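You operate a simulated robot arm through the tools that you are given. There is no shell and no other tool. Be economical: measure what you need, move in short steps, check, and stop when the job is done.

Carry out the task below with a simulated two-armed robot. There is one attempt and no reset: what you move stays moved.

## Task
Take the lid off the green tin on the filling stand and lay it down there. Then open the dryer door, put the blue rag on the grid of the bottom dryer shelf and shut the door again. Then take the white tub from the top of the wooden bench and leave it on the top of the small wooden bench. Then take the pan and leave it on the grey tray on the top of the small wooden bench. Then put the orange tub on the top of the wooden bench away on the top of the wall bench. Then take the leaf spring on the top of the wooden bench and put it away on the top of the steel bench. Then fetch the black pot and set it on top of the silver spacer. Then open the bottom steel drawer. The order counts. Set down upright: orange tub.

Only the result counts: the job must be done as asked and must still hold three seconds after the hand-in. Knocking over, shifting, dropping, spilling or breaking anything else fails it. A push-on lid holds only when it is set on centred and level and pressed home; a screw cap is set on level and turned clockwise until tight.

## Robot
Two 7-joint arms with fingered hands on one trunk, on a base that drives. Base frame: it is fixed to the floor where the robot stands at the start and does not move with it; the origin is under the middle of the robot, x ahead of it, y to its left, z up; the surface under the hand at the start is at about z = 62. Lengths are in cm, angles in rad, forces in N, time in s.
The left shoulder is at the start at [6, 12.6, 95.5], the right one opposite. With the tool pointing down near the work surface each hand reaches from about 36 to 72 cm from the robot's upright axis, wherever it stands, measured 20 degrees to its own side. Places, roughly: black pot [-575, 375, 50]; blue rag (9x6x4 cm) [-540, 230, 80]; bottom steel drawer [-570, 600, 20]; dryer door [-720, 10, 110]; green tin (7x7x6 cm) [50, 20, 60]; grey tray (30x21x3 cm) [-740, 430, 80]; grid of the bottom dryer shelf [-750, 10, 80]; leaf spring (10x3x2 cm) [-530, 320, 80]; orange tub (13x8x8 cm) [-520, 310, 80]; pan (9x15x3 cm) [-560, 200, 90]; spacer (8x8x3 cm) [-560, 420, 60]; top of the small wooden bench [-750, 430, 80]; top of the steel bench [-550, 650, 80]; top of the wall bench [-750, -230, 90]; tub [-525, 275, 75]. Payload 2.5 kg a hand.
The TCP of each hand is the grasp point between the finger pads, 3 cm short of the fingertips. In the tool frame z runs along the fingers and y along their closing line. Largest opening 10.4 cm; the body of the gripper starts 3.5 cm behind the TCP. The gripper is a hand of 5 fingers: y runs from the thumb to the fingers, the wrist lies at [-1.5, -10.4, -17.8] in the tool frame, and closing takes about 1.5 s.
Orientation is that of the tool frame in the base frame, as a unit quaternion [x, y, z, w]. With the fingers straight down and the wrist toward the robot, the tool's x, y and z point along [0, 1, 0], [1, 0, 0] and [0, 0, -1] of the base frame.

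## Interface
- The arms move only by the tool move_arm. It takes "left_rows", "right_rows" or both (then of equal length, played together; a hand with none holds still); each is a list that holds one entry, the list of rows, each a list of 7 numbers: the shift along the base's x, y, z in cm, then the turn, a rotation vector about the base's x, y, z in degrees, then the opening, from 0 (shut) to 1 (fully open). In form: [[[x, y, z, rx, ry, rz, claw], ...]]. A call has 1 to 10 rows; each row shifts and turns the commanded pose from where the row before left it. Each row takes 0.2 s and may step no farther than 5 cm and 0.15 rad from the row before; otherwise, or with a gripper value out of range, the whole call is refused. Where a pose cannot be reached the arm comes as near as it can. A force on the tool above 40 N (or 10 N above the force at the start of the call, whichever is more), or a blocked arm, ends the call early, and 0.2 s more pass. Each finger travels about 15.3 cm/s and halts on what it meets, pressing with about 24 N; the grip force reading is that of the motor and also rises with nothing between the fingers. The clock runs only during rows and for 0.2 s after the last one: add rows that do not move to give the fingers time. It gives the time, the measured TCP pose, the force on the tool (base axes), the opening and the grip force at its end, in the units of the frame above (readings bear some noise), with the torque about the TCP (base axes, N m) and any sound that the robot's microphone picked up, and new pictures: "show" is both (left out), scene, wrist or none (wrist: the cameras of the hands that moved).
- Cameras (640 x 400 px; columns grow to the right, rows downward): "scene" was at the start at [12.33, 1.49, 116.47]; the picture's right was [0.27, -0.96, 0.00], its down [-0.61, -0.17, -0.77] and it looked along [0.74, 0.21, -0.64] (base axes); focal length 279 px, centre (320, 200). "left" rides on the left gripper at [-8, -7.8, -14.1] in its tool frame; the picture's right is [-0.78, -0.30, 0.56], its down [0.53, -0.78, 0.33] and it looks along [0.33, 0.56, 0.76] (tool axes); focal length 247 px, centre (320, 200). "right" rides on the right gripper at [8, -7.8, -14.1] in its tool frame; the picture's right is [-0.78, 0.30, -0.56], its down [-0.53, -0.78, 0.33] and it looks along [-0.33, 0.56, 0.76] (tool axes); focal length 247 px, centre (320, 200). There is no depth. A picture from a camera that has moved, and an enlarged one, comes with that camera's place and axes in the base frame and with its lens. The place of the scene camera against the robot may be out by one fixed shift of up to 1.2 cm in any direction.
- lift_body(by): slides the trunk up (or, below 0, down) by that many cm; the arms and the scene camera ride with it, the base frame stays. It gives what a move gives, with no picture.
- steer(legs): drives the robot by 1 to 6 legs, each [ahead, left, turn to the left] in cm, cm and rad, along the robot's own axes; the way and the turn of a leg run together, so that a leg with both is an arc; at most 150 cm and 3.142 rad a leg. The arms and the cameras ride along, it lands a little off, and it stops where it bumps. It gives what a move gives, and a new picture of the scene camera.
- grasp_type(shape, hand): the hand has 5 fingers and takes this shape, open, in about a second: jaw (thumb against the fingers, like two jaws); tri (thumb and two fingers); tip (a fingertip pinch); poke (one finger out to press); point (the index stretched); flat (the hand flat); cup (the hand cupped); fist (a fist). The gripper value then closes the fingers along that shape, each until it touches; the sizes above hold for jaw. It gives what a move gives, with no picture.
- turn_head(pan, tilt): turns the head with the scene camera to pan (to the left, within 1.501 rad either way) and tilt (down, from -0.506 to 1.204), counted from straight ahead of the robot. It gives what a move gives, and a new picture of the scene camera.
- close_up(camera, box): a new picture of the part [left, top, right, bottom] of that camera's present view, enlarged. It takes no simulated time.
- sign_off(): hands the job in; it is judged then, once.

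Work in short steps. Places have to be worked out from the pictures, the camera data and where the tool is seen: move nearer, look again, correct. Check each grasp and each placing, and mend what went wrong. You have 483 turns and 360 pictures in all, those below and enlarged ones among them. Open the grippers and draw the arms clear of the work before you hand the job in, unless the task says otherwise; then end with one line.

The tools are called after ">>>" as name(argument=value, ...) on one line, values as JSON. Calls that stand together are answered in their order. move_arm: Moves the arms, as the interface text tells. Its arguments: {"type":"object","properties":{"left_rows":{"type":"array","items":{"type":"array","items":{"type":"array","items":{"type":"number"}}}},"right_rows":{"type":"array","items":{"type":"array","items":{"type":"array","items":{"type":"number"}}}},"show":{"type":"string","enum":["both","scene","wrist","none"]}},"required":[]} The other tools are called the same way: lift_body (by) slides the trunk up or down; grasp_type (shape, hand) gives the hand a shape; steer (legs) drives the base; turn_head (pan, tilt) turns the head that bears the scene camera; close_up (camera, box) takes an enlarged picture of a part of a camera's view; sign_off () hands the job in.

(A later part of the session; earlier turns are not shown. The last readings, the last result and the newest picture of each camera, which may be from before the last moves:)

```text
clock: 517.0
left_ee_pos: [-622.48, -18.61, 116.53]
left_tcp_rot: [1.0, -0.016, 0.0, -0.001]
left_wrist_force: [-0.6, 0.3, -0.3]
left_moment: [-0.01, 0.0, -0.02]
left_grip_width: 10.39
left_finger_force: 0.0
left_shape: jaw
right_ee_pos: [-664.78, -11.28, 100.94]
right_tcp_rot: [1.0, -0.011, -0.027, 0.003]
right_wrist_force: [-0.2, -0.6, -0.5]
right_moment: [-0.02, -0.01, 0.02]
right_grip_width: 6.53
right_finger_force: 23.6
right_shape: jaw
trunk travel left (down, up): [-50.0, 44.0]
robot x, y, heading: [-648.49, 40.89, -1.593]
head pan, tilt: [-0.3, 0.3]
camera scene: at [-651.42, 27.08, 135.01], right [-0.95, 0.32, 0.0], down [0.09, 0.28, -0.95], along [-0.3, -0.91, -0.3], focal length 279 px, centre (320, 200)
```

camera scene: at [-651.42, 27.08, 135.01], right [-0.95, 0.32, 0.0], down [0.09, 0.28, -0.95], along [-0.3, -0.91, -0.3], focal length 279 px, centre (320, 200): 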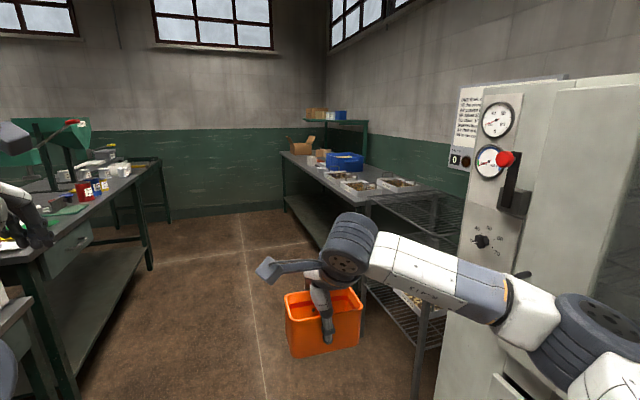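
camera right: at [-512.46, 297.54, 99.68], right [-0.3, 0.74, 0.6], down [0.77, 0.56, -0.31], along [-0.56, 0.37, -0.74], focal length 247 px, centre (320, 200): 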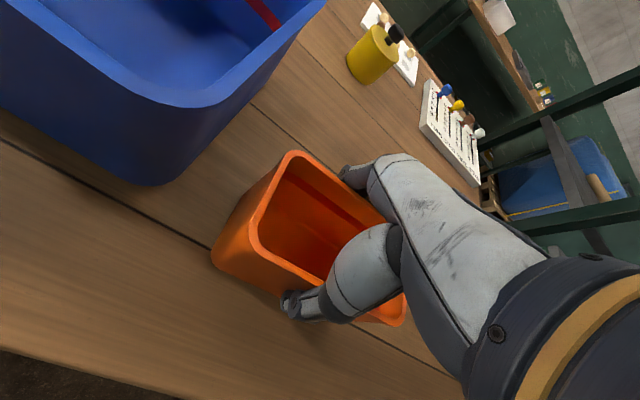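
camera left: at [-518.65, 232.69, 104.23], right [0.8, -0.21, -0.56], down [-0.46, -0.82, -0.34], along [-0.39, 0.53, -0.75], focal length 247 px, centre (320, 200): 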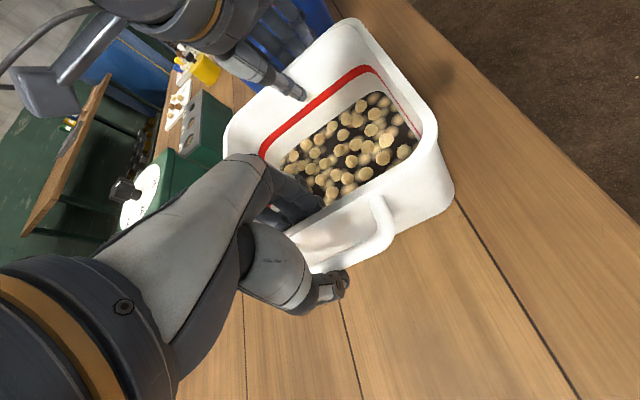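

I continue along the aisle beside the wall bench to look for a free spot.

>>> steer(legs=[[100, 0, 0.02], [110, 0, 0]])

>>> turn_head(pan=-1.2, tilt=0.5)

```text
clock: 527.4
left_ee_pos: [-621.73, -227.52, 116.61]
left_tcp_rot: [1.0, -0.002, 0.0, 0.0]
left_wrist_force: [0.1, -0.2, 0.0]
left_moment: [0.0, 0.0, 0.0]
left_grip_width: 10.37
left_finger_force: 0.0
left_shape: jaw
right_ee_pos: [-664.05, -221.49, 100.92]
right_tcp_rot: [1.0, 0.003, -0.027, 0.003]
right_wrist_force: [-0.7, -0.5, -1.6]
right_moment: [0.05, -0.01, -0.01]
right_grip_width: 6.52
right_finger_force: 23.8
right_shape: jaw
trunk travel left (down, up): [-50.0, 44.0]
robot x, y, heading: [-649.56, -169.12, -1.563]
head pan, tilt: [-0.3, 0.3]
camera scene: at [-651.98, -182.87, 135.01], right [-0.96, 0.29, 0.0], down [0.09, 0.28, -0.96], along [-0.27, -0.91, -0.3], focal length 279 px, centre (320, 200)
```

scene: 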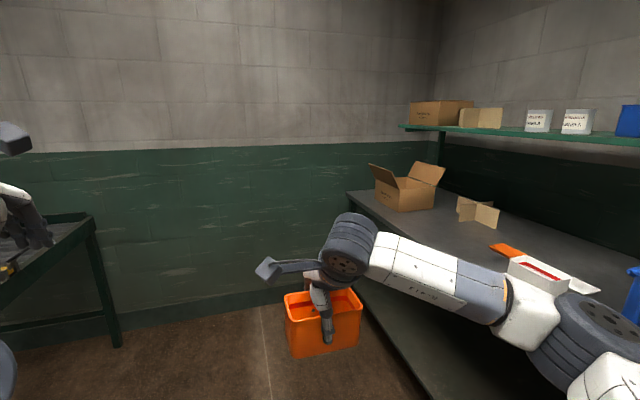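

```text
clock: 528.6
left_ee_pos: [-621.67, -227.52, 116.51]
left_tcp_rot: [1.0, -0.001, 0.0, 0.0]
left_wrist_force: [-0.1, -0.3, -0.4]
left_moment: [-0.03, 0.03, 0.03]
left_grip_width: 10.37
left_finger_force: 0.1
left_shape: jaw
right_ee_pos: [-664.06, -221.56, 100.93]
right_tcp_rot: [1.0, 0.004, -0.027, 0.003]
right_wrist_force: [-0.4, -0.3, -1.5]
right_moment: [0.05, -0.01, 0.0]
right_grip_width: 6.54
right_finger_force: 24.4
right_shape: jaw
trunk travel left (down, up): [-50.0, 44.0]
robot x, y, heading: [-648.92, -169.34, -1.56]
head pan, tilt: [-1.201, 0.499]
camera scene: at [-657.75, -177.28, 133.18], right [-0.37, 0.93, 0.0], down [0.44, 0.18, -0.88], along [-0.82, -0.33, -0.48], focal length 279 px, centre (320, 200)
```

scene: 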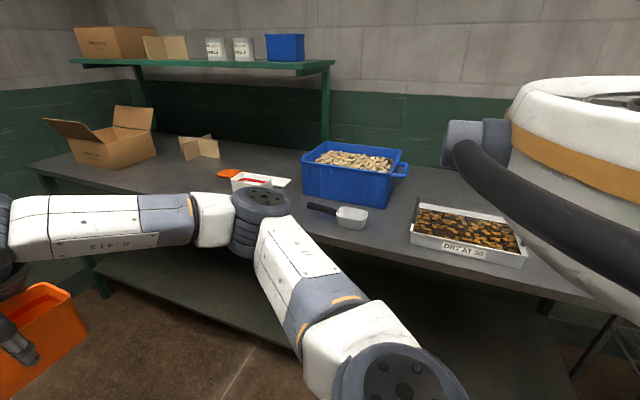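

Free space on the wall bench lies around y≈-265, near the front (edge x≈-720). I raise the trunk a bit, turn to face the bench, then shift left to it.

>>> lift_body(by=8)

>>> steer(legs=[[0, 0, -1.57], [0, 100, 0]])

>>> turn_head(pan=-0.2, tilt=0.6)

```text
clock: 529.8
left_ee_pos: [-621.64, -227.55, 124.5]
left_tcp_rot: [1.0, -0.001, -0.001, 0.0]
left_wrist_force: [0.5, -0.2, -0.7]
left_moment: [0.03, 0.04, -0.01]
left_grip_width: 10.37
left_finger_force: 0.0
left_shape: jaw
right_ee_pos: [-664.05, -221.66, 109.0]
right_tcp_rot: [1.0, 0.004, -0.027, 0.003]
right_wrist_force: [-1.1, -1.1, -0.5]
right_moment: [-0.03, -0.03, 0.01]
right_grip_width: 6.53
right_finger_force: 24.2
right_shape: jaw
trunk travel left (down, up): [-58.0, 36.0]
robot x, y, heading: [-649.42, -168.81, -1.561]
head pan, tilt: [-1.201, 0.499]
```

```text
clock: 538.7
left_ee_pos: [-707.41, -296.4, 124.55]
left_tcp_rot: [-0.7, 0.715, 0.001, -0.001]
left_wrist_force: [-0.6, 0.2, 0.1]
left_moment: [-0.01, 0.04, 0.02]
left_grip_width: 10.4
left_finger_force: 0.0
left_shape: jaw
right_ee_pos: [-700.73, -254.01, 108.99]
right_tcp_rot: [-0.703, 0.711, 0.021, 0.017]
right_wrist_force: [0.4, 0.3, -0.3]
right_moment: [0.02, -0.01, 0.0]
right_grip_width: 6.47
right_finger_force: 24.2
right_shape: jaw
trunk travel left (down, up): [-58.0, 36.0]
robot x, y, heading: [-648.7, -269.41, 3.129]
head pan, tilt: [-1.201, 0.499]
camera scene: at [-655.64, -261.9, 141.18], right [0.94, 0.35, 0.0], down [0.17, -0.45, -0.88], along [-0.31, 0.82, -0.48], focal length 279 px, centre (320, 200)
```

scene: 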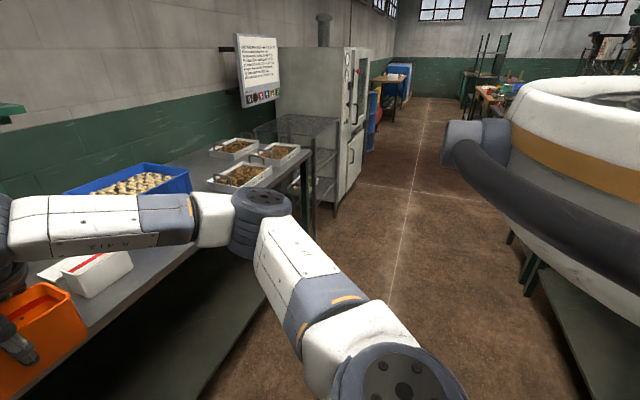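

```text
clock: 540.0
left_ee_pos: [-707.54, -296.27, 124.55]
left_tcp_rot: [-0.699, 0.715, 0.0, 0.0]
left_wrist_force: [-1.0, -0.8, 0.0]
left_moment: [0.0, -0.02, 0.01]
left_grip_width: 10.36
left_finger_force: 0.0
left_shape: jaw
right_ee_pos: [-700.71, -254.08, 109.07]
right_tcp_rot: [-0.702, 0.711, 0.022, 0.018]
right_wrist_force: [0.0, 0.0, -1.4]
right_moment: [-0.01, -0.02, 0.02]
right_grip_width: 6.5
right_finger_force: 24.0
right_shape: jaw
trunk travel left (down, up): [-58.0, 36.0]
robot x, y, heading: [-648.5, -269.4, 3.133]
head pan, tilt: [-0.201, 0.6]
camera scene: at [-661.08, -268.54, 140.27], right [0.21, 0.98, 0.0], down [0.55, -0.12, -0.83], along [-0.81, 0.17, -0.56], focal length 279 px, centre (320, 200)
```

scene: 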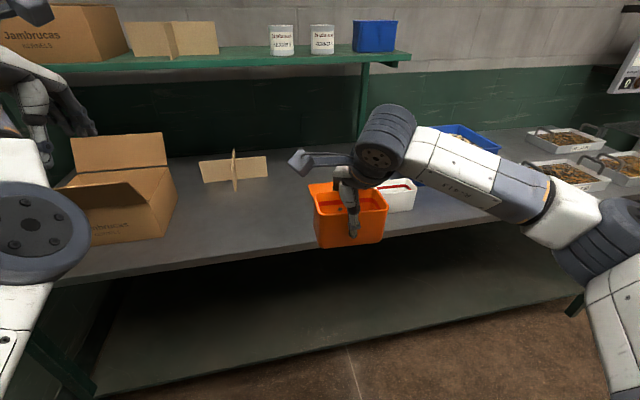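

There is a clear area between the carton and the white box. I pull the left hand back a little and drive so the tub comes to about [-735, -260].

>>> move_arm(left_rows=[[[2, 0.5, 0, 0, 0, 0, 1], [2, 0.5, 0, 0, 0, 0, 1], [2, 0.5, 0, 0, 0, 0, 1], [2, 0.5, 0, 0, 0, 0, 1]]], show="none")

>>> steer(legs=[[33, 6, 0]])

```text
clock: 541.0
left_ee_pos: [-699.56, -294.36, 124.57]
left_tcp_rot: [-0.699, 0.715, 0.0, 0.0]
left_wrist_force: [-1.0, 0.2, -0.3]
left_moment: [-0.01, -0.01, -0.02]
left_grip_width: 10.36
left_finger_force: 0.1
left_shape: jaw
right_ee_pos: [-700.75, -254.14, 108.94]
right_tcp_rot: [-0.703, 0.711, 0.021, 0.017]
right_wrist_force: [0.6, 0.4, -0.9]
right_moment: [-0.02, 0.04, 0.01]
right_grip_width: 6.53
right_finger_force: 24.4
right_shape: jaw
trunk travel left (down, up): [-58.0, 36.0]
robot x, y, heading: [-648.47, -269.33, 3.13]
head pan, tilt: [-0.201, 0.6]
```

```text
clock: 543.2
left_ee_pos: [-731.68, -299.85, 124.49]
left_tcp_rot: [-0.699, 0.715, 0.0, 0.0]
left_wrist_force: [-0.5, -0.1, 0.2]
left_moment: [0.0, 0.01, 0.0]
left_grip_width: 10.37
left_finger_force: 0.1
left_shape: jaw
right_ee_pos: [-732.81, -259.49, 109.06]
right_tcp_rot: [-0.703, 0.711, 0.02, 0.017]
right_wrist_force: [0.3, 0.5, -0.2]
right_moment: [-0.01, 0.0, -0.03]
right_grip_width: 6.51
right_finger_force: 24.5
right_shape: jaw
trunk travel left (down, up): [-58.0, 36.0]
robot x, y, heading: [-680.76, -275.32, 3.137]
head pan, tilt: [-0.201, 0.6]
camera scene: at [-693.21, -274.06, 140.26], right [0.21, 0.98, 0.0], down [0.55, -0.12, -0.82], along [-0.81, 0.17, -0.57], focal length 279 px, centre (320, 200)
```

scene: 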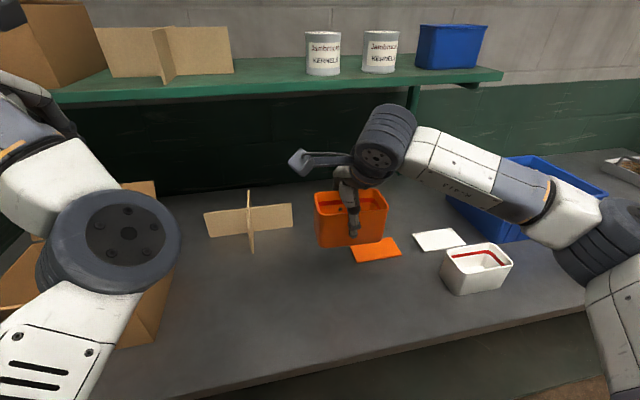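

An orange flat piece lies just right-behind; I shift 5 cm left and 2 cm toward me, then lower.

>>> move_arm(right_rows=[[[1, -2.5, -2, 0, 0, 0, 0], [1.2, -2.5, -2, 0, 0, 0, 0], [0, 0, -4, 0, 0, 0, 0], [0, 0, -3, 0, 0, 0, 0], [0, 0, 0, 0, 0, 0, 0]]], show="scene")

>>> close_up(camera="scene", box=[220, 160, 460, 340])

```text
clock: 544.4
left_ee_pos: [-731.67, -299.9, 124.59]
left_tcp_rot: [-0.7, 0.715, 0.0, 0.0]
left_wrist_force: [0.6, 0.6, -0.5]
left_moment: [0.04, -0.03, -0.01]
left_grip_width: 10.38
left_finger_force: 0.0
left_shape: jaw
right_ee_pos: [-730.94, -264.57, 98.08]
right_tcp_rot: [-0.703, 0.711, 0.021, 0.017]
right_wrist_force: [-0.9, -0.3, -0.2]
right_moment: [0.01, -0.01, -0.03]
right_grip_width: 6.49
right_finger_force: 24.1
right_shape: jaw
trunk travel left (down, up): [-58.0, 36.0]
robot x, y, heading: [-681.08, -275.2, 3.136]
head pan, tilt: [-0.201, 0.6]
camera scene: at [-693.15, -274.05, 140.27], right [0.21, 0.98, 0.0], down [0.55, -0.12, -0.83], along [-0.81, 0.17, -0.56], focal length 279 px, centre (320, 200)
```

scene: 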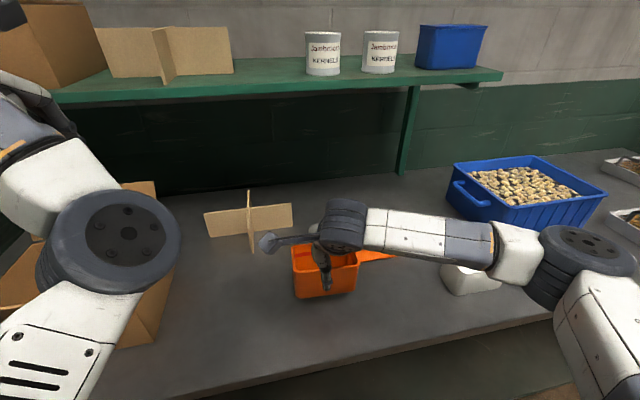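

```text
2.22 times, centred on (340, 250) of scene
camera zoom: at [-693.15, -274.05, 140.27], right [0.21, 0.98, 0.0], down [0.55, -0.12, -0.83], along [-0.81, 0.17, -0.56], focal length 621 px, centre (276, 89)
```

zoom: 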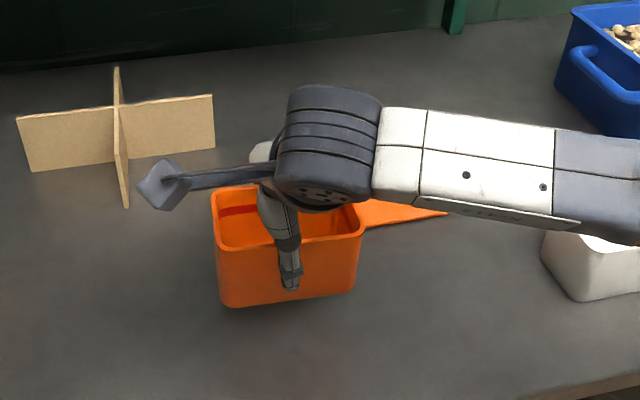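

Good spot. I lower in small steps to contact.

>>> move_arm(right_rows=[[[0, 0, -1, 0, 0, 0, 0], [0, 0, -1, 0, 0, 0, 0], [0, 0, -0.7, 0, 0, 0, 0], [0, 0, -0.5, 0, 0, 0, 0], [0, 0, -0.5, 0, 0, 0, 0], [0, 0, -0.4, 0, 0, 0, 0], [0, 0, -0.4, 0, 0, 0, 0]]], show="none")

>>> close_up(camera="scene", box=[220, 160, 460, 340])

```text
clock: 546.0
left_ee_pos: [-731.58, -299.74, 124.48]
left_tcp_rot: [-0.7, 0.714, 0.0, 0.0]
left_wrist_force: [0.3, -0.1, -0.7]
left_moment: [-0.02, 0.0, -0.01]
left_grip_width: 10.38
left_finger_force: 0.0
left_shape: jaw
right_ee_pos: [-730.79, -264.4, 93.56]
right_tcp_rot: [-0.703, 0.71, 0.021, 0.017]
right_wrist_force: [-0.8, -0.2, -0.9]
right_moment: [-0.03, -0.03, -0.04]
right_grip_width: 6.51
right_finger_force: 23.5
right_shape: jaw
trunk travel left (down, up): [-58.0, 36.0]
robot x, y, heading: [-680.84, -275.16, 3.129]
head pan, tilt: [-0.201, 0.6]
```

```text
2.22 times, centred on (340, 250) of scene
camera zoom: at [-693.16, -274.05, 140.27], right [0.21, 0.98, 0.0], down [0.55, -0.12, -0.83], along [-0.81, 0.17, -0.56], focal length 621 px, centre (276, 89)
```

zoom: 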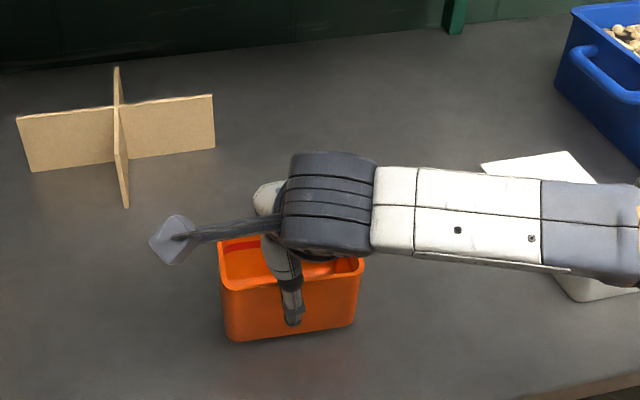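

No contact yet; a little further.

>>> move_arm(right_rows=[[[0, 0, -0.7, 0, 0, 0, 0], [0, 0, -0.5, 0, 0, 0, 0], [0, 0, -0.5, 0, 0, 0, 0], [0, 0, -0.5, 0, 0, 0, 0], [0, 0, -0.4, 0, 0, 0, 0], [0, 0, -0.4, 0, 0, 0, 0], [0, 0, -0.4, 0, 0, 0, 0], [0, 0, -0.4, 0, 0, 0, 0]]], show="none")

>>> close_up(camera="scene", box=[220, 160, 460, 340])

```text
clock: 547.8
left_ee_pos: [-731.36, -299.8, 124.9]
left_tcp_rot: [-0.699, 0.715, 0.002, -0.001]
left_wrist_force: [-0.2, 0.8, 0.4]
left_moment: [0.02, 0.02, 0.01]
left_grip_width: 10.37
left_finger_force: 0.0
left_shape: jaw
right_ee_pos: [-730.72, -264.66, 90.39]
right_tcp_rot: [-0.702, 0.711, 0.024, 0.011]
right_wrist_force: [0.4, 0.4, 34.4]
right_moment: [-0.07, -0.43, -0.02]
right_grip_width: 5.99
right_finger_force: 23.4
right_shape: jaw
trunk travel left (down, up): [-58.0, 36.0]
robot x, y, heading: [-680.62, -275.18, 3.135]
head pan, tilt: [-0.201, 0.6]
```

```text
2.22 times, centred on (340, 250) of scene
camera zoom: at [-692.83, -274.12, 140.32], right [0.21, 0.98, 0.0], down [0.55, -0.12, -0.83], along [-0.81, 0.17, -0.56], focal length 621 px, centre (276, 89)
```

zoom: 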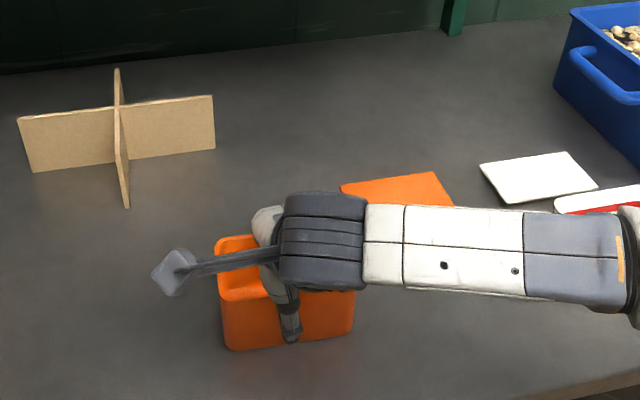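

Firm contact (34 N). I ease up, release and rise.

>>> move_arm(right_rows=[[[0, 0, 0.7, 0, 0, 0, 0], [0, 0, 0, 0, 0, 0, 0.5], [0, 0, 0, 0, 0, 0, 0.8], [0, 0, 0, 0, 0, 0, 1], [0, 0, 0, 0, 0, 0, 1], [0, 0, 2, 0, 0, 0, 1], [0, 0, 4, 0, 0, 0, 1], [0, 0, 4, 0, 0, 0, 1], [0, 0, 4, 0, 0, 0, 1]]], show="scene")

>>> close_up(camera="scene", box=[220, 160, 460, 340])

```text
clock: 549.8
left_ee_pos: [-731.62, -299.86, 124.56]
left_tcp_rot: [-0.7, 0.714, 0.0, 0.0]
left_wrist_force: [0.7, 0.3, -0.6]
left_moment: [0.01, 0.01, 0.01]
left_grip_width: 10.37
left_finger_force: 0.1
left_shape: jaw
right_ee_pos: [-730.87, -264.56, 104.44]
right_tcp_rot: [-0.703, 0.711, 0.021, 0.019]
right_wrist_force: [-0.9, -0.5, -0.8]
right_moment: [-0.02, -0.01, -0.01]
right_grip_width: 10.39
right_finger_force: 0.1
right_shape: jaw
trunk travel left (down, up): [-58.0, 36.0]
robot x, y, heading: [-680.72, -275.26, 3.131]
head pan, tilt: [-0.201, 0.6]
camera scene: at [-693.14, -274.07, 140.26], right [0.21, 0.98, 0.0], down [0.55, -0.12, -0.83], along [-0.81, 0.17, -0.56], focal length 279 px, centre (320, 200)
```

scene: 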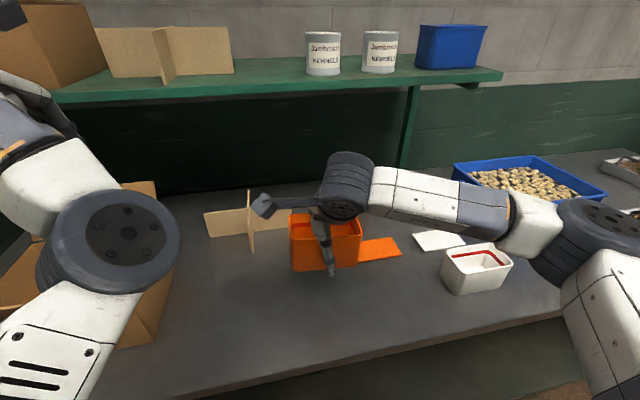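

```text
2.22 times, centred on (340, 250) of scene
camera zoom: at [-693.14, -274.07, 140.26], right [0.21, 0.98, 0.0], down [0.55, -0.12, -0.83], along [-0.81, 0.17, -0.56], focal length 621 px, centre (276, 89)
```

zoom: 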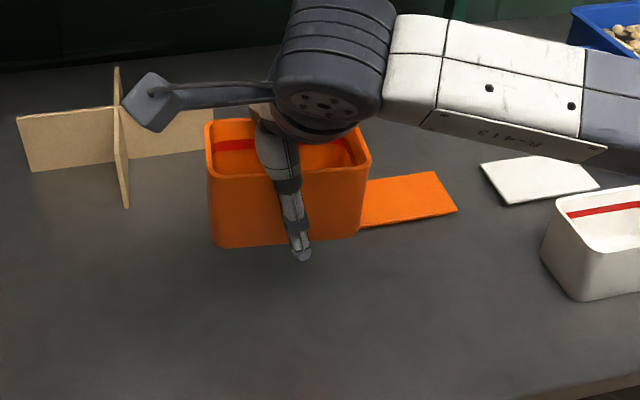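

The tub appears to have risen with the open hand. I look with the right wrist camera.

>>> close_up(camera="right", box=[120, 120, 440, 380])

```text
1.54 times, centred on (280, 250) of right
camera zoom: at [-723.17, -273.38, 118.06], right [-0.29, 0.75, 0.6], down [0.78, 0.54, -0.31], along [-0.55, 0.38, -0.74], focal length 380 px, centre (382, 123)
```

zoom: 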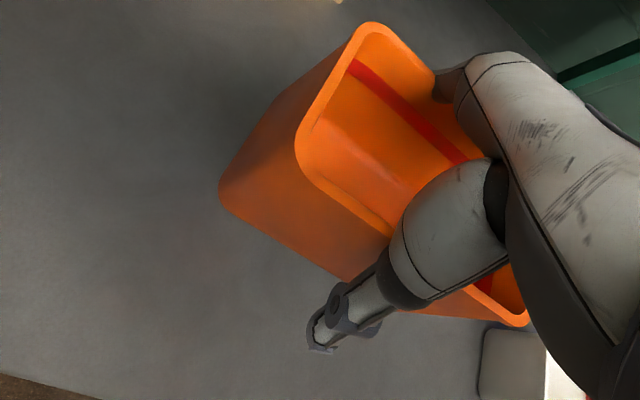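

The tub is caught on the fingers. I lower it back to the bench until contact.

>>> move_arm(right_rows=[[[0, 0, -4, 0, 0, 0, 1], [0, 0, -4, 0, 0, 0, 1], [0, 0, -3, 0, 0, 0, 1], [0, 0, -1, 0, 0, 0, 1], [0, 0, -0.5, 0, 0, 0, 1], [0, 0, -0.4, 0, 0, 0, 1], [0, 0, -0.3, 0, 0, 0, 1], [0, 0, 0, 0, 0, 0, 1]]], show="none")

>>> close_up(camera="right", box=[120, 120, 440, 380])

>>> close_up(camera="scene", box=[220, 160, 460, 340])

```text
clock: 551.6
left_ee_pos: [-731.67, -299.73, 124.56]
left_tcp_rot: [-0.699, 0.715, 0.0, 0.001]
left_wrist_force: [0.4, 0.7, 0.9]
left_moment: [0.04, 0.01, 0.01]
left_grip_width: 10.39
left_finger_force: 0.0
left_shape: jaw
right_ee_pos: [-730.61, -264.61, 91.37]
right_tcp_rot: [-0.703, 0.711, 0.021, 0.016]
right_wrist_force: [0.0, -0.2, -1.9]
right_moment: [-0.01, 0.02, 0.04]
right_grip_width: 10.38
right_finger_force: 0.1
right_shape: jaw
trunk travel left (down, up): [-58.0, 36.0]
robot x, y, heading: [-680.47, -274.89, 3.13]
head pan, tilt: [-0.201, 0.6]
```

```text
1.54 times, centred on (280, 250) of right
camera zoom: at [-722.93, -273.33, 104.94], right [-0.29, 0.75, 0.6], down [0.78, 0.54, -0.31], along [-0.56, 0.38, -0.74], focal length 380 px, centre (382, 123)
```

zoom: 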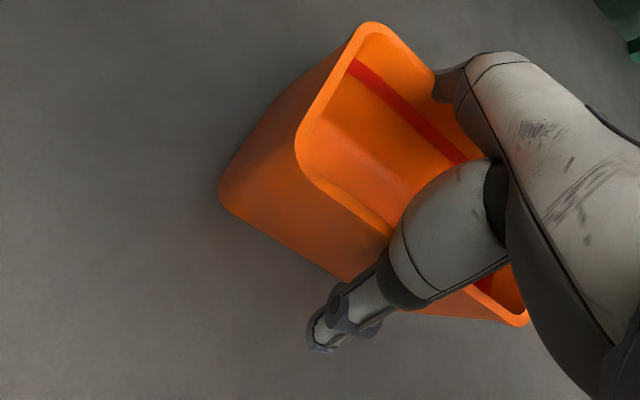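

```text
2.22 times, centred on (340, 250) of scene
camera zoom: at [-693.16, -274.05, 140.27], right [0.21, 0.98, 0.0], down [0.55, -0.12, -0.83], along [-0.81, 0.17, -0.56], focal length 621 px, centre (276, 89)
```

zoom: 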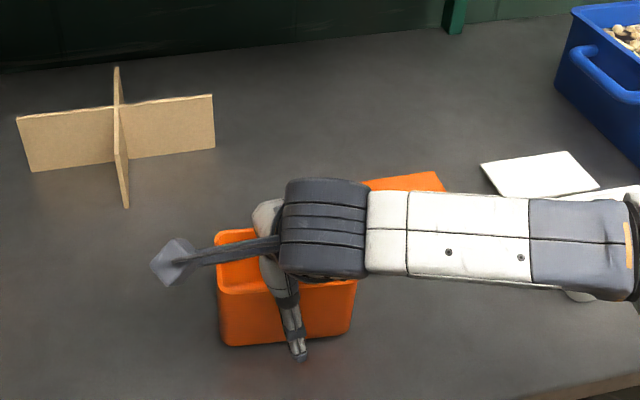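

The tub is wedged in the hand. I set it fully on the bench first.

>>> move_arm(right_rows=[[[0, 0, -0.4, 0, 0, 0, 1], [0, 0, -0.3, 0, 0, 0, 1], [0, 0, -0.3, 0, 0, 0, 1], [0, 0, 0, 0, 0, 0, 1]]], show="none")

```text
clock: 552.6
left_ee_pos: [-731.54, -299.81, 124.62]
left_tcp_rot: [-0.699, 0.715, 0.0, 0.0]
left_wrist_force: [0.3, -0.5, 0.5]
left_moment: [-0.02, -0.03, 0.04]
left_grip_width: 10.4
left_finger_force: 0.0
left_shape: jaw
right_ee_pos: [-730.6, -264.58, 90.48]
right_tcp_rot: [-0.703, 0.711, 0.022, 0.014]
right_wrist_force: [-1.0, -0.5, 10.6]
right_moment: [0.06, 0.08, 0.01]
right_grip_width: 10.38
right_finger_force: 0.1
right_shape: jaw
trunk travel left (down, up): [-58.0, 36.0]
robot x, y, heading: [-680.52, -275.16, 3.132]
head pan, tilt: [-0.201, 0.6]
```

It rests on the bench (10 N). I tilt the hand a little to unwedge the rim and then rise, checking.

>>> move_arm(right_rows=[[[0, 0, 0, 0, 5, 0, 1], [0, 0, 0.3, 0, 4, 0, 1], [0, 0, 0, 0, -6, 0, 1], [0, 0, 0.3, 0, -6, 0, 1], [0, 0, 0, 0, -4, 0, 1], [0, 0, 0.3, 0, 7, 0, 1], [0, 0, 1, 0, 0, 0, 1], [0, 0, 1, 0, 0, 0, 1]]], show="none")

>>> close_up(camera="right", box=[120, 120, 440, 380])

>>> close_up(camera="scene", box=[220, 160, 460, 340])

```text
clock: 554.4
left_ee_pos: [-731.72, -299.84, 124.55]
left_tcp_rot: [-0.7, 0.714, 0.0, 0.0]
left_wrist_force: [0.2, -0.6, 0.3]
left_moment: [0.01, -0.01, -0.01]
left_grip_width: 10.4
left_finger_force: 0.0
left_shape: jaw
right_ee_pos: [-730.57, -264.62, 93.23]
right_tcp_rot: [-0.704, 0.709, 0.021, 0.019]
right_wrist_force: [-0.7, -0.4, -0.2]
right_moment: [0.03, -0.01, 0.0]
right_grip_width: 10.38
right_finger_force: 0.0
right_shape: jaw
trunk travel left (down, up): [-58.0, 36.0]
robot x, y, heading: [-680.9, -275.07, 3.132]
head pan, tilt: [-0.201, 0.6]
```

```text
1.54 times, centred on (280, 250) of right
camera zoom: at [-722.85, -273.33, 106.74], right [-0.29, 0.75, 0.6], down [0.78, 0.54, -0.31], along [-0.56, 0.38, -0.74], focal length 380 px, centre (382, 123)
```

zoom: 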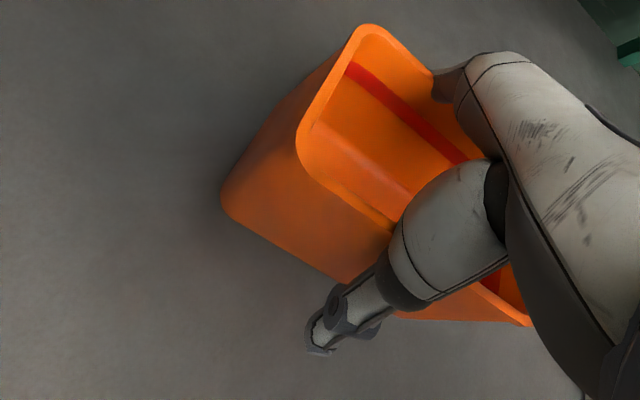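

```text
2.22 times, centred on (340, 250) of scene
camera zoom: at [-693.15, -274.05, 140.27], right [0.21, 0.98, 0.0], down [0.55, -0.12, -0.83], along [-0.81, 0.17, -0.56], focal length 621 px, centre (276, 89)
```

zoom: 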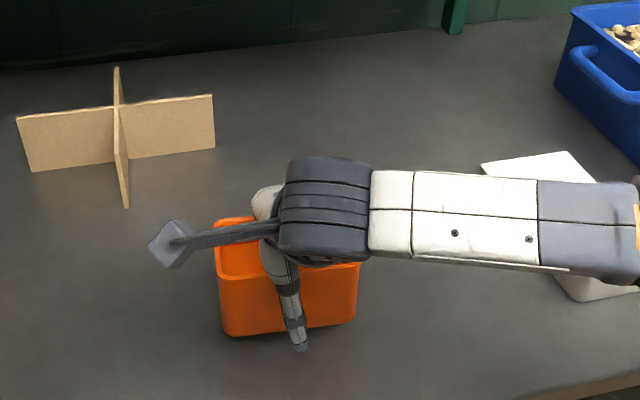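

Still stuck. I set it back on the bench and switch the hand to "flat", which moves the thumb away.

>>> move_arm(right_rows=[[[0, 0, -1.5, 0, 0, 0, 1], [0, 0, -0.7, 0, 0, 0, 1], [0, 0, -0.4, 0, 0, 0, 1], [0, 0, 0, 0, 0, 0, 1]]], show="none")

>>> grasp_type(hand="right", shape="flat")

>>> close_up(camera="right", box=[120, 120, 440, 380])

>>> close_up(camera="scene", box=[220, 160, 460, 340])

```text
clock: 555.4
left_ee_pos: [-731.66, -299.81, 124.64]
left_tcp_rot: [-0.7, 0.714, 0.001, 0.0]
left_wrist_force: [0.3, 0.0, -0.1]
left_moment: [-0.01, -0.04, -0.02]
left_grip_width: 10.38
left_finger_force: 0.0
left_shape: jaw
right_ee_pos: [-730.63, -264.61, 90.63]
right_tcp_rot: [-0.703, 0.71, 0.022, 0.016]
right_wrist_force: [0.9, 0.4, 5.7]
right_moment: [0.0, 0.16, -0.04]
right_grip_width: 10.39
right_finger_force: 0.1
right_shape: jaw
trunk travel left (down, up): [-58.0, 36.0]
robot x, y, heading: [-681.02, -275.0, 3.133]
head pan, tilt: [-0.201, 0.6]
```

```text
clock: 556.3
left_ee_pos: [-731.52, -299.81, 124.69]
left_tcp_rot: [-0.7, 0.714, 0.0, -0.001]
left_wrist_force: [0.7, 0.5, -0.3]
left_moment: [-0.02, 0.02, 0.05]
left_grip_width: 10.38
left_finger_force: 0.1
left_shape: jaw
right_ee_pos: [-730.67, -264.66, 90.77]
right_tcp_rot: [-0.703, 0.71, 0.023, 0.014]
right_wrist_force: [-1.3, -0.2, 12.9]
right_moment: [-0.18, 0.55, 0.08]
right_grip_width: 0.01
right_finger_force: 0.1
right_shape: flat
trunk travel left (down, up): [-58.0, 36.0]
robot x, y, heading: [-680.71, -275.3, 3.134]
head pan, tilt: [-0.201, 0.6]
```

```text
1.54 times, centred on (280, 250) of right
camera zoom: at [-722.82, -273.44, 104.32], right [-0.28, 0.75, 0.6], down [0.78, 0.54, -0.31], along [-0.56, 0.38, -0.74], focal length 380 px, centre (382, 123)
```

zoom: 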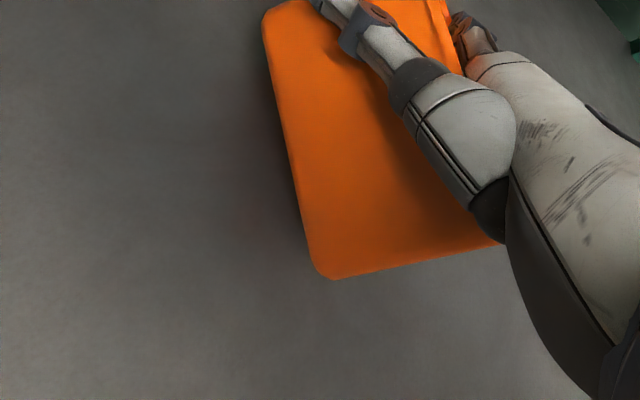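

```text
2.22 times, centred on (340, 250) of scene
camera zoom: at [-693.01, -274.07, 140.3], right [0.21, 0.98, 0.0], down [0.55, -0.12, -0.83], along [-0.81, 0.17, -0.56], focal length 621 px, centre (276, 89)
```

zoom: 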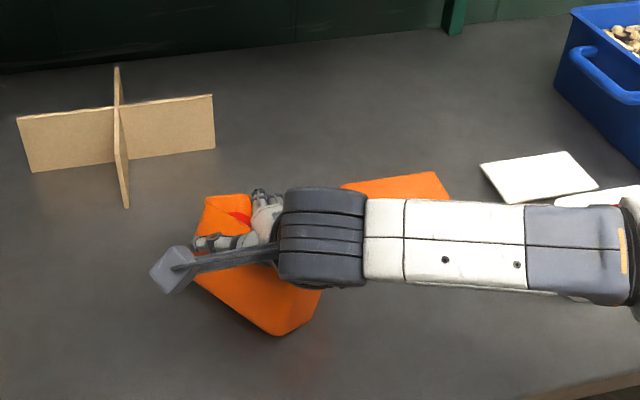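

The tub has tipped onto its side. I raise the hand clear and look.

>>> move_arm(right_rows=[[[0, 0, 1, 0, 0, 0, 1], [0, 0, 2, 0, 0, 0, 1], [0, 0, 3, 0, 0, 0, 1], [0, 0, 4, 0, 0, 0, 1], [0, 0, 4, 0, 0, 0, 1], [2, 4, 0, 0, 0, 0, 1], [2, 4, 0, 0, 0, 0, 1], [2, 4, 0, 0, 0, 0, 1]]], show="scene")

>>> close_up(camera="scene", box=[220, 160, 460, 340])

```text
clock: 558.1
left_ee_pos: [-731.6, -299.75, 124.68]
left_tcp_rot: [-0.7, 0.715, -0.001, 0.0]
left_wrist_force: [0.1, 1.4, 0.0]
left_moment: [-0.02, 0.02, 0.01]
left_grip_width: 10.38
left_finger_force: 0.1
left_shape: jaw
right_ee_pos: [-724.13, -252.37, 104.7]
right_tcp_rot: [-0.704, 0.71, 0.022, 0.018]
right_wrist_force: [0.0, 0.0, 0.5]
right_moment: [-0.01, 0.01, -0.04]
right_grip_width: 0.0
right_finger_force: 0.0
right_shape: flat
trunk travel left (down, up): [-58.0, 36.0]
robot x, y, heading: [-680.5, -275.16, 3.138]
head pan, tilt: [-0.201, 0.6]
camera scene: at [-693.09, -273.99, 140.28], right [0.21, 0.98, 0.0], down [0.55, -0.12, -0.83], along [-0.81, 0.17, -0.56], focal length 279 px, centre (320, 200)
```

scene: 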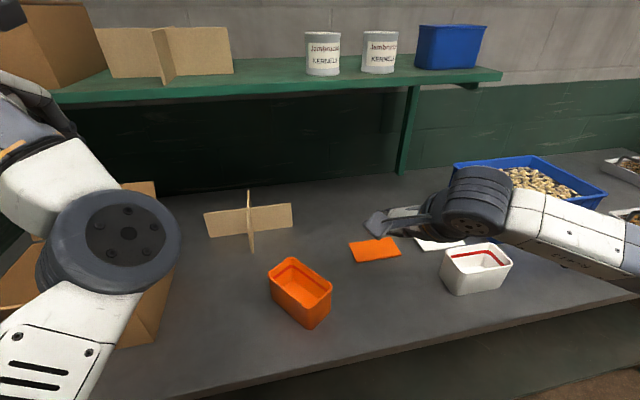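

```text
2.22 times, centred on (340, 250) of scene
camera zoom: at [-693.09, -273.99, 140.28], right [0.21, 0.98, 0.0], down [0.55, -0.12, -0.83], along [-0.81, 0.17, -0.56], focal length 621 px, centre (276, 89)
```

zoom: 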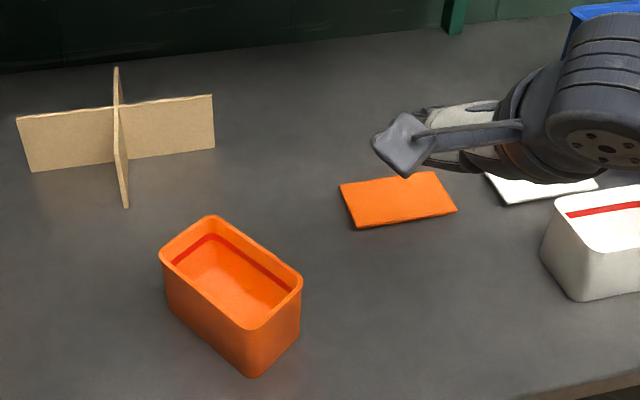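

The tub actually ended upright and free on the bench. I restore the jaw shape and back away.

>>> steer(legs=[[-40, 0, 0], [0, 0, -1.57]])

>>> grasp_type(hand="right", shape="jaw")

>>> steer(legs=[[110, 0, 0], [110, 0, 0], [95, 0, 0], [0, 0, -1.57]])

```text
clock: 564.4
left_ee_pos: [-666.31, -225.25, 124.59]
left_tcp_rot: [-0.007, 1.0, 0.001, -0.001]
left_wrist_force: [0.0, -0.5, 0.8]
left_moment: [-0.01, 0.01, -0.03]
left_grip_width: 10.39
left_finger_force: 0.1
left_shape: jaw
right_ee_pos: [-618.58, -230.99, 104.7]
right_tcp_rot: [-0.012, 1.0, 0.003, 0.027]
right_wrist_force: [1.5, 0.3, 0.2]
right_moment: [0.04, -0.01, 0.03]
right_grip_width: 0.0
right_finger_force: 0.0
right_shape: flat
trunk travel left (down, up): [-58.0, 36.0]
robot x, y, heading: [-639.76, -275.44, 1.597]
head pan, tilt: [-0.201, 0.6]
camera scene: at [-638.2, -263.5, 140.27], right [0.98, -0.17, 0.0], down [-0.1, -0.56, -0.83], along [0.14, 0.81, -0.56], focal length 279 px, centre (320, 200)
```

scene: 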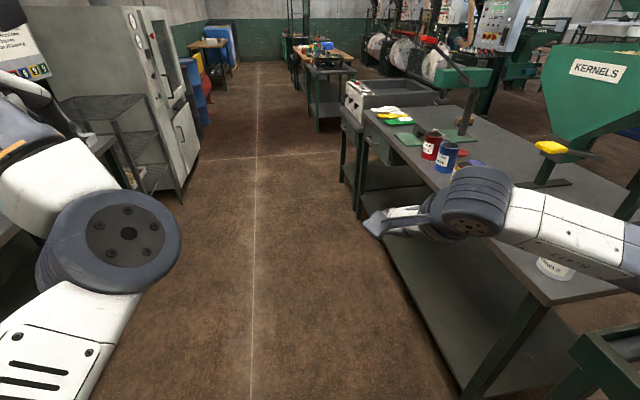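

```text
clock: 565.3
left_ee_pos: [-666.25, -225.24, 124.62]
left_tcp_rot: [-0.007, 1.0, 0.0, 0.0]
left_wrist_force: [0.4, -0.4, -0.3]
left_moment: [-0.03, -0.01, -0.02]
left_grip_width: 10.38
left_finger_force: 0.1
left_shape: jaw
right_ee_pos: [-618.64, -231.12, 104.75]
right_tcp_rot: [-0.012, 1.0, 0.003, 0.028]
right_wrist_force: [0.1, 1.0, -0.4]
right_moment: [0.01, 0.0, 0.01]
right_grip_width: 10.39
right_finger_force: 0.1
right_shape: jaw
trunk travel left (down, up): [-58.0, 36.0]
robot x, y, heading: [-639.89, -275.33, 1.6]
head pan, tilt: [-0.201, 0.6]
```

```text
clock: 584.4
left_ee_pos: [-612.51, 69.29, 124.6]
left_tcp_rot: [0.666, 0.746, 0.0, 0.001]
left_wrist_force: [0.9, 0.7, 0.5]
left_moment: [-0.01, 0.02, -0.03]
left_grip_width: 10.4
left_finger_force: 0.1
left_shape: jaw
right_ee_pos: [-613.42, 21.15, 104.73]
right_tcp_rot: [0.662, 0.749, -0.016, 0.022]
right_wrist_force: [0.1, 0.2, -0.1]
right_moment: [0.03, 0.04, -0.03]
right_grip_width: 10.4
right_finger_force: 0.0
right_shape: jaw
trunk travel left (down, up): [-58.0, 36.0]
robot x, y, heading: [-659.56, 37.84, 0.128]
head pan, tilt: [-0.201, 0.6]
camera scene: at [-646.75, 36.87, 140.27], right [-0.07, -1.0, 0.0], down [-0.56, 0.04, -0.83], along [0.82, -0.06, -0.56], focal length 279 px, centre (320, 200)
```

scene: 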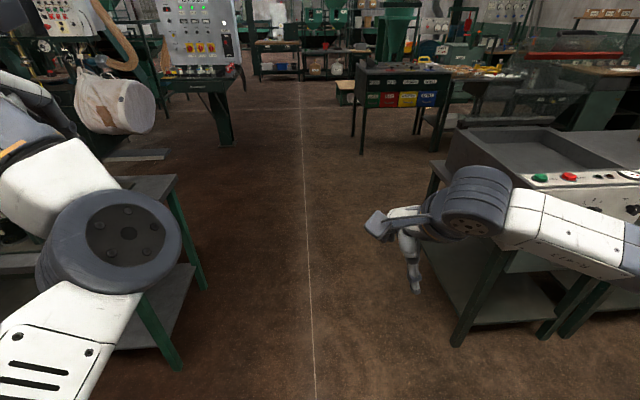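

I continue around to the back aisle and up to the leaf spring.

>>> steer(legs=[[105, 0, -0.128], [102, 0, 0], [0, 0, 1.57], [130, 0, 0], [132, 0, 0], [0, 0, 1.57]])

>>> turn_head(pan=-0.2, tilt=0.6)

```text
clock: 614.8
left_ee_pos: [-501.58, 278.82, 124.54]
left_tcp_rot: [-0.704, 0.71, 0.0, 0.0]
left_wrist_force: [1.0, 0.5, 1.1]
left_moment: [-0.04, -0.03, 0.01]
left_grip_width: 10.38
left_finger_force: 0.0
left_shape: jaw
right_ee_pos: [-494.63, 326.36, 104.81]
right_tcp_rot: [0.708, -0.706, -0.021, -0.018]
right_wrist_force: [0.2, -0.1, 0.7]
right_moment: [0.03, -0.02, 0.01]
right_grip_width: 10.36
right_finger_force: 0.0
right_shape: jaw
trunk travel left (down, up): [-58.0, 36.0]
robot x, y, heading: [-451.08, 304.35, -3.129]
head pan, tilt: [-0.201, 0.6]
camera scene: at [-463.42, 305.17, 140.27], right [0.2, 0.98, 0.0], down [0.55, -0.11, -0.83], along [-0.81, 0.16, -0.56], focal length 279 px, centre (320, 200)
```

scene: 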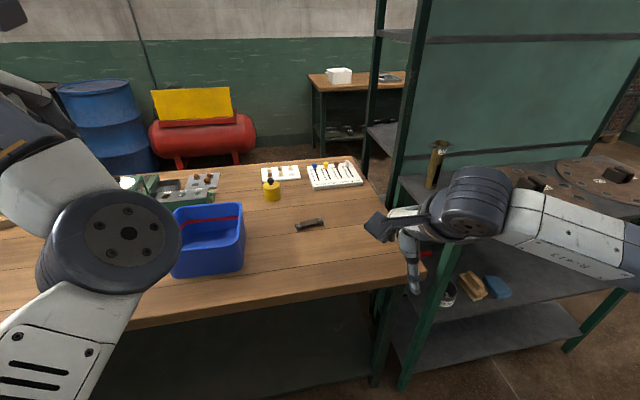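

```text
clock: 615.4
left_ee_pos: [-501.59, 278.96, 124.62]
left_tcp_rot: [-0.704, 0.71, -0.001, 0.0]
left_wrist_force: [-0.6, -0.5, -0.3]
left_moment: [0.0, 0.02, 0.01]
left_grip_width: 10.36
left_finger_force: 0.1
left_shape: jaw
right_ee_pos: [-494.84, 326.54, 104.79]
right_tcp_rot: [0.708, -0.706, -0.021, -0.018]
right_wrist_force: [0.1, -1.0, -0.3]
right_moment: [-0.01, -0.01, 0.0]
right_grip_width: 10.37
right_finger_force: 0.0
right_shape: jaw
trunk travel left (down, up): [-58.0, 36.0]
robot x, y, heading: [-450.75, 304.45, -3.134]
head pan, tilt: [-0.201, 0.6]
camera scene: at [-463.42, 305.18, 140.27], right [0.2, 0.98, 0.0], down [0.55, -0.11, -0.83], along [-0.81, 0.16, -0.56], focal length 279 px, centre (320, 200)
```

scene: 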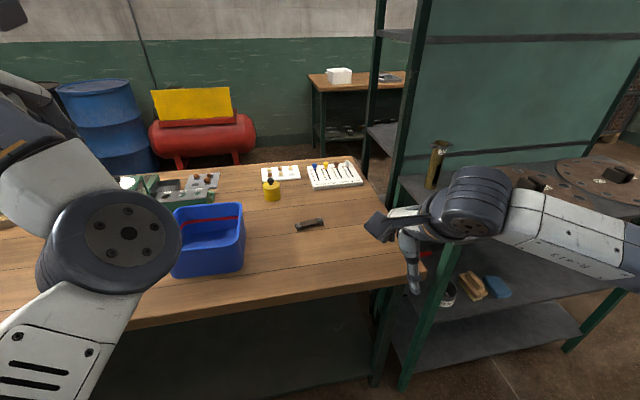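

The leaf spring lies at about [-536, 316]. I drive closer and bring the right hand above it.

>>> steer(legs=[[31, 8, 0]])

>>> move_arm(right_rows=[[[-2.5, -0.5, -2, 0, 0, 0, 0.6], [-2.5, -0.5, -2, 0, 0, 0, 0.6], [-2.5, -0.5, -2, 0, 0, 0, 0.6], [-2.5, -0.5, -2, 0, 0, 0, 0.6], [0, 0, -2, 0, 0, 0, 0.6], [0, 0, 0, 0, 0, 0, 0.6]]])

```text
clock: 617.5
left_ee_pos: [-532.24, 270.66, 124.61]
left_tcp_rot: [-0.706, 0.708, 0.0, 0.0]
left_wrist_force: [-0.7, 0.2, -0.7]
left_moment: [0.0, -0.03, 0.0]
left_grip_width: 10.39
left_finger_force: 0.0
left_shape: jaw
right_ee_pos: [-525.67, 318.19, 104.63]
right_tcp_rot: [0.71, -0.704, -0.021, -0.018]
right_wrist_force: [-0.4, -0.2, -0.8]
right_moment: [0.0, 0.05, 0.02]
right_grip_width: 10.38
right_finger_force: 0.2
right_shape: jaw
trunk travel left (down, up): [-58.0, 36.0]
robot x, y, heading: [-481.52, 296.72, -3.132]
head pan, tilt: [-0.201, 0.6]
camera scene: at [-494.18, 297.17, 140.26], right [0.19, 0.98, 0.0], down [0.56, -0.11, -0.82], along [-0.81, 0.16, -0.57], focal length 279 px, centre (320, 200)
```

scene: 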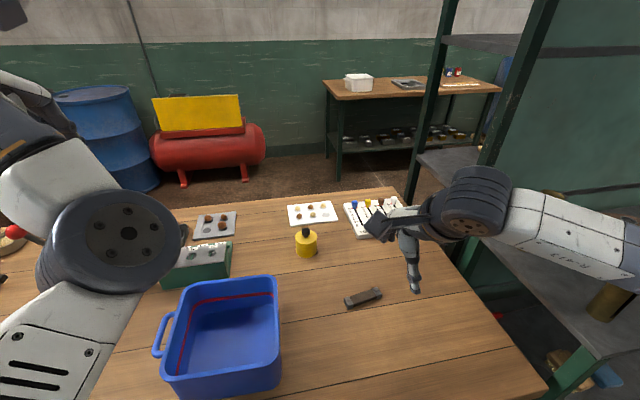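

```text
clock: 618.9
left_ee_pos: [-532.22, 270.69, 124.68]
left_tcp_rot: [-0.707, 0.707, 0.0, 0.0]
left_wrist_force: [-0.3, -1.5, 0.8]
left_moment: [0.01, -0.05, 0.0]
left_grip_width: 10.37
left_finger_force: 0.0
left_shape: jaw
right_ee_pos: [-535.32, 316.25, 94.51]
right_tcp_rot: [0.71, -0.704, -0.021, -0.017]
right_wrist_force: [0.7, -0.9, 0.7]
right_moment: [-0.01, 0.01, -0.01]
right_grip_width: 6.3
right_finger_force: 0.0
right_shape: jaw
trunk travel left (down, up): [-58.0, 36.0]
robot x, y, heading: [-481.75, 296.25, -3.135]
head pan, tilt: [-0.201, 0.6]
camera scene: at [-494.13, 297.18, 140.27], right [0.19, 0.98, 0.0], down [0.55, -0.11, -0.83], along [-0.81, 0.16, -0.56], focal length 279 px, centre (320, 200)
camera right: at [-527.48, 307.67, 108.05], right [-0.3, 0.74, 0.6], down [0.77, 0.56, -0.31], along [-0.56, 0.37, -0.74], focal length 247 px, centre (320, 200)
```

scene: 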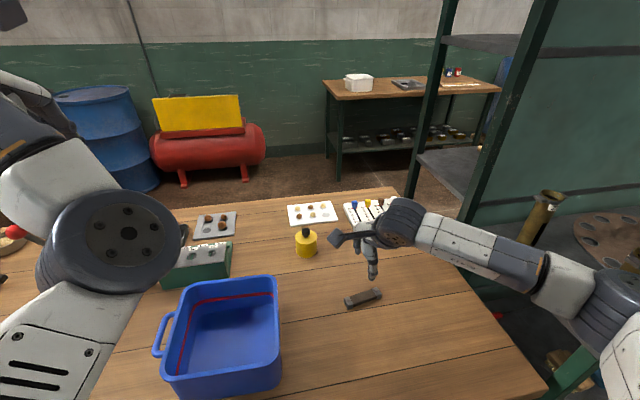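
right: 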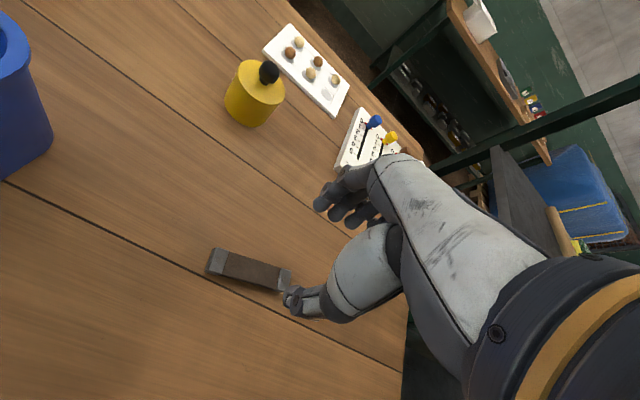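

The spring is at about [-534.3, 316.1], skewed ~13°. I yaw the hand to match and descend.

>>> move_arm(right_rows=[[[0.5, 0, -2, 0, 0, 6.5, 0.6], [0.5, 0, -3, 0, 0, 6.5, 0.6], [0, 0, -3, 0, 0, 0, 0.6], [0, 0, 0, 0, 0, 0, 0.6]]], show="none")

>>> close_up(camera="right", box=[160, 140, 440, 380])

>>> close_up(camera="scene", box=[280, 200, 460, 340])

```text
clock: 619.9
left_ee_pos: [-532.14, 270.53, 124.43]
left_tcp_rot: [0.707, -0.707, -0.001, 0.001]
left_wrist_force: [0.2, -0.1, -1.7]
left_moment: [0.02, -0.03, 0.0]
left_grip_width: 10.38
left_finger_force: 0.0
left_shape: jaw
right_ee_pos: [-534.38, 316.17, 86.43]
right_tcp_rot: [0.785, -0.619, -0.023, -0.014]
right_wrist_force: [-0.2, 0.0, -0.3]
right_moment: [0.0, 0.01, 0.0]
right_grip_width: 6.28
right_finger_force: 0.0
right_shape: jaw
trunk travel left (down, up): [-58.0, 36.0]
robot x, y, heading: [-481.63, 296.3, -3.134]
head pan, tilt: [-0.201, 0.6]
```

```text
1.67 times, centred on (300, 260) of right
camera zoom: at [-524.81, 309.62, 100.04], right [-0.46, 0.66, 0.6], down [0.62, 0.72, -0.31], along [-0.63, 0.23, -0.74], focal length 412 px, centre (353, 100)
```

zoom: 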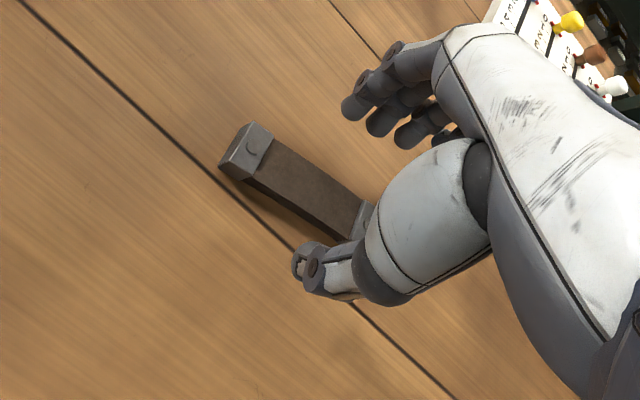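

```text
2.86 times, centred on (370, 270) of scene
camera zoom: at [-494.12, 297.18, 140.27], right [0.19, 0.98, 0.0], down [0.55, -0.11, -0.83], along [-0.81, 0.16, -0.56], focal length 798 px, centre (177, 0)
```

zoom: 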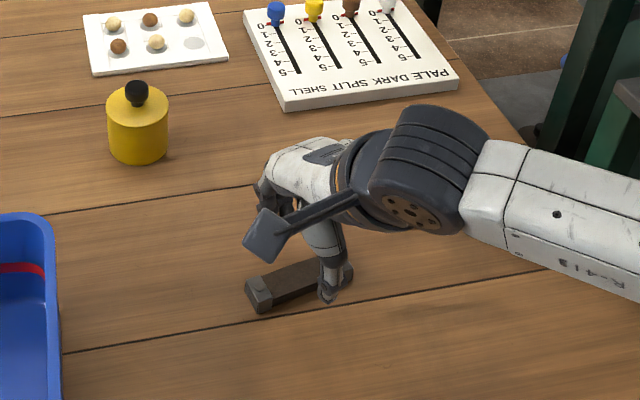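

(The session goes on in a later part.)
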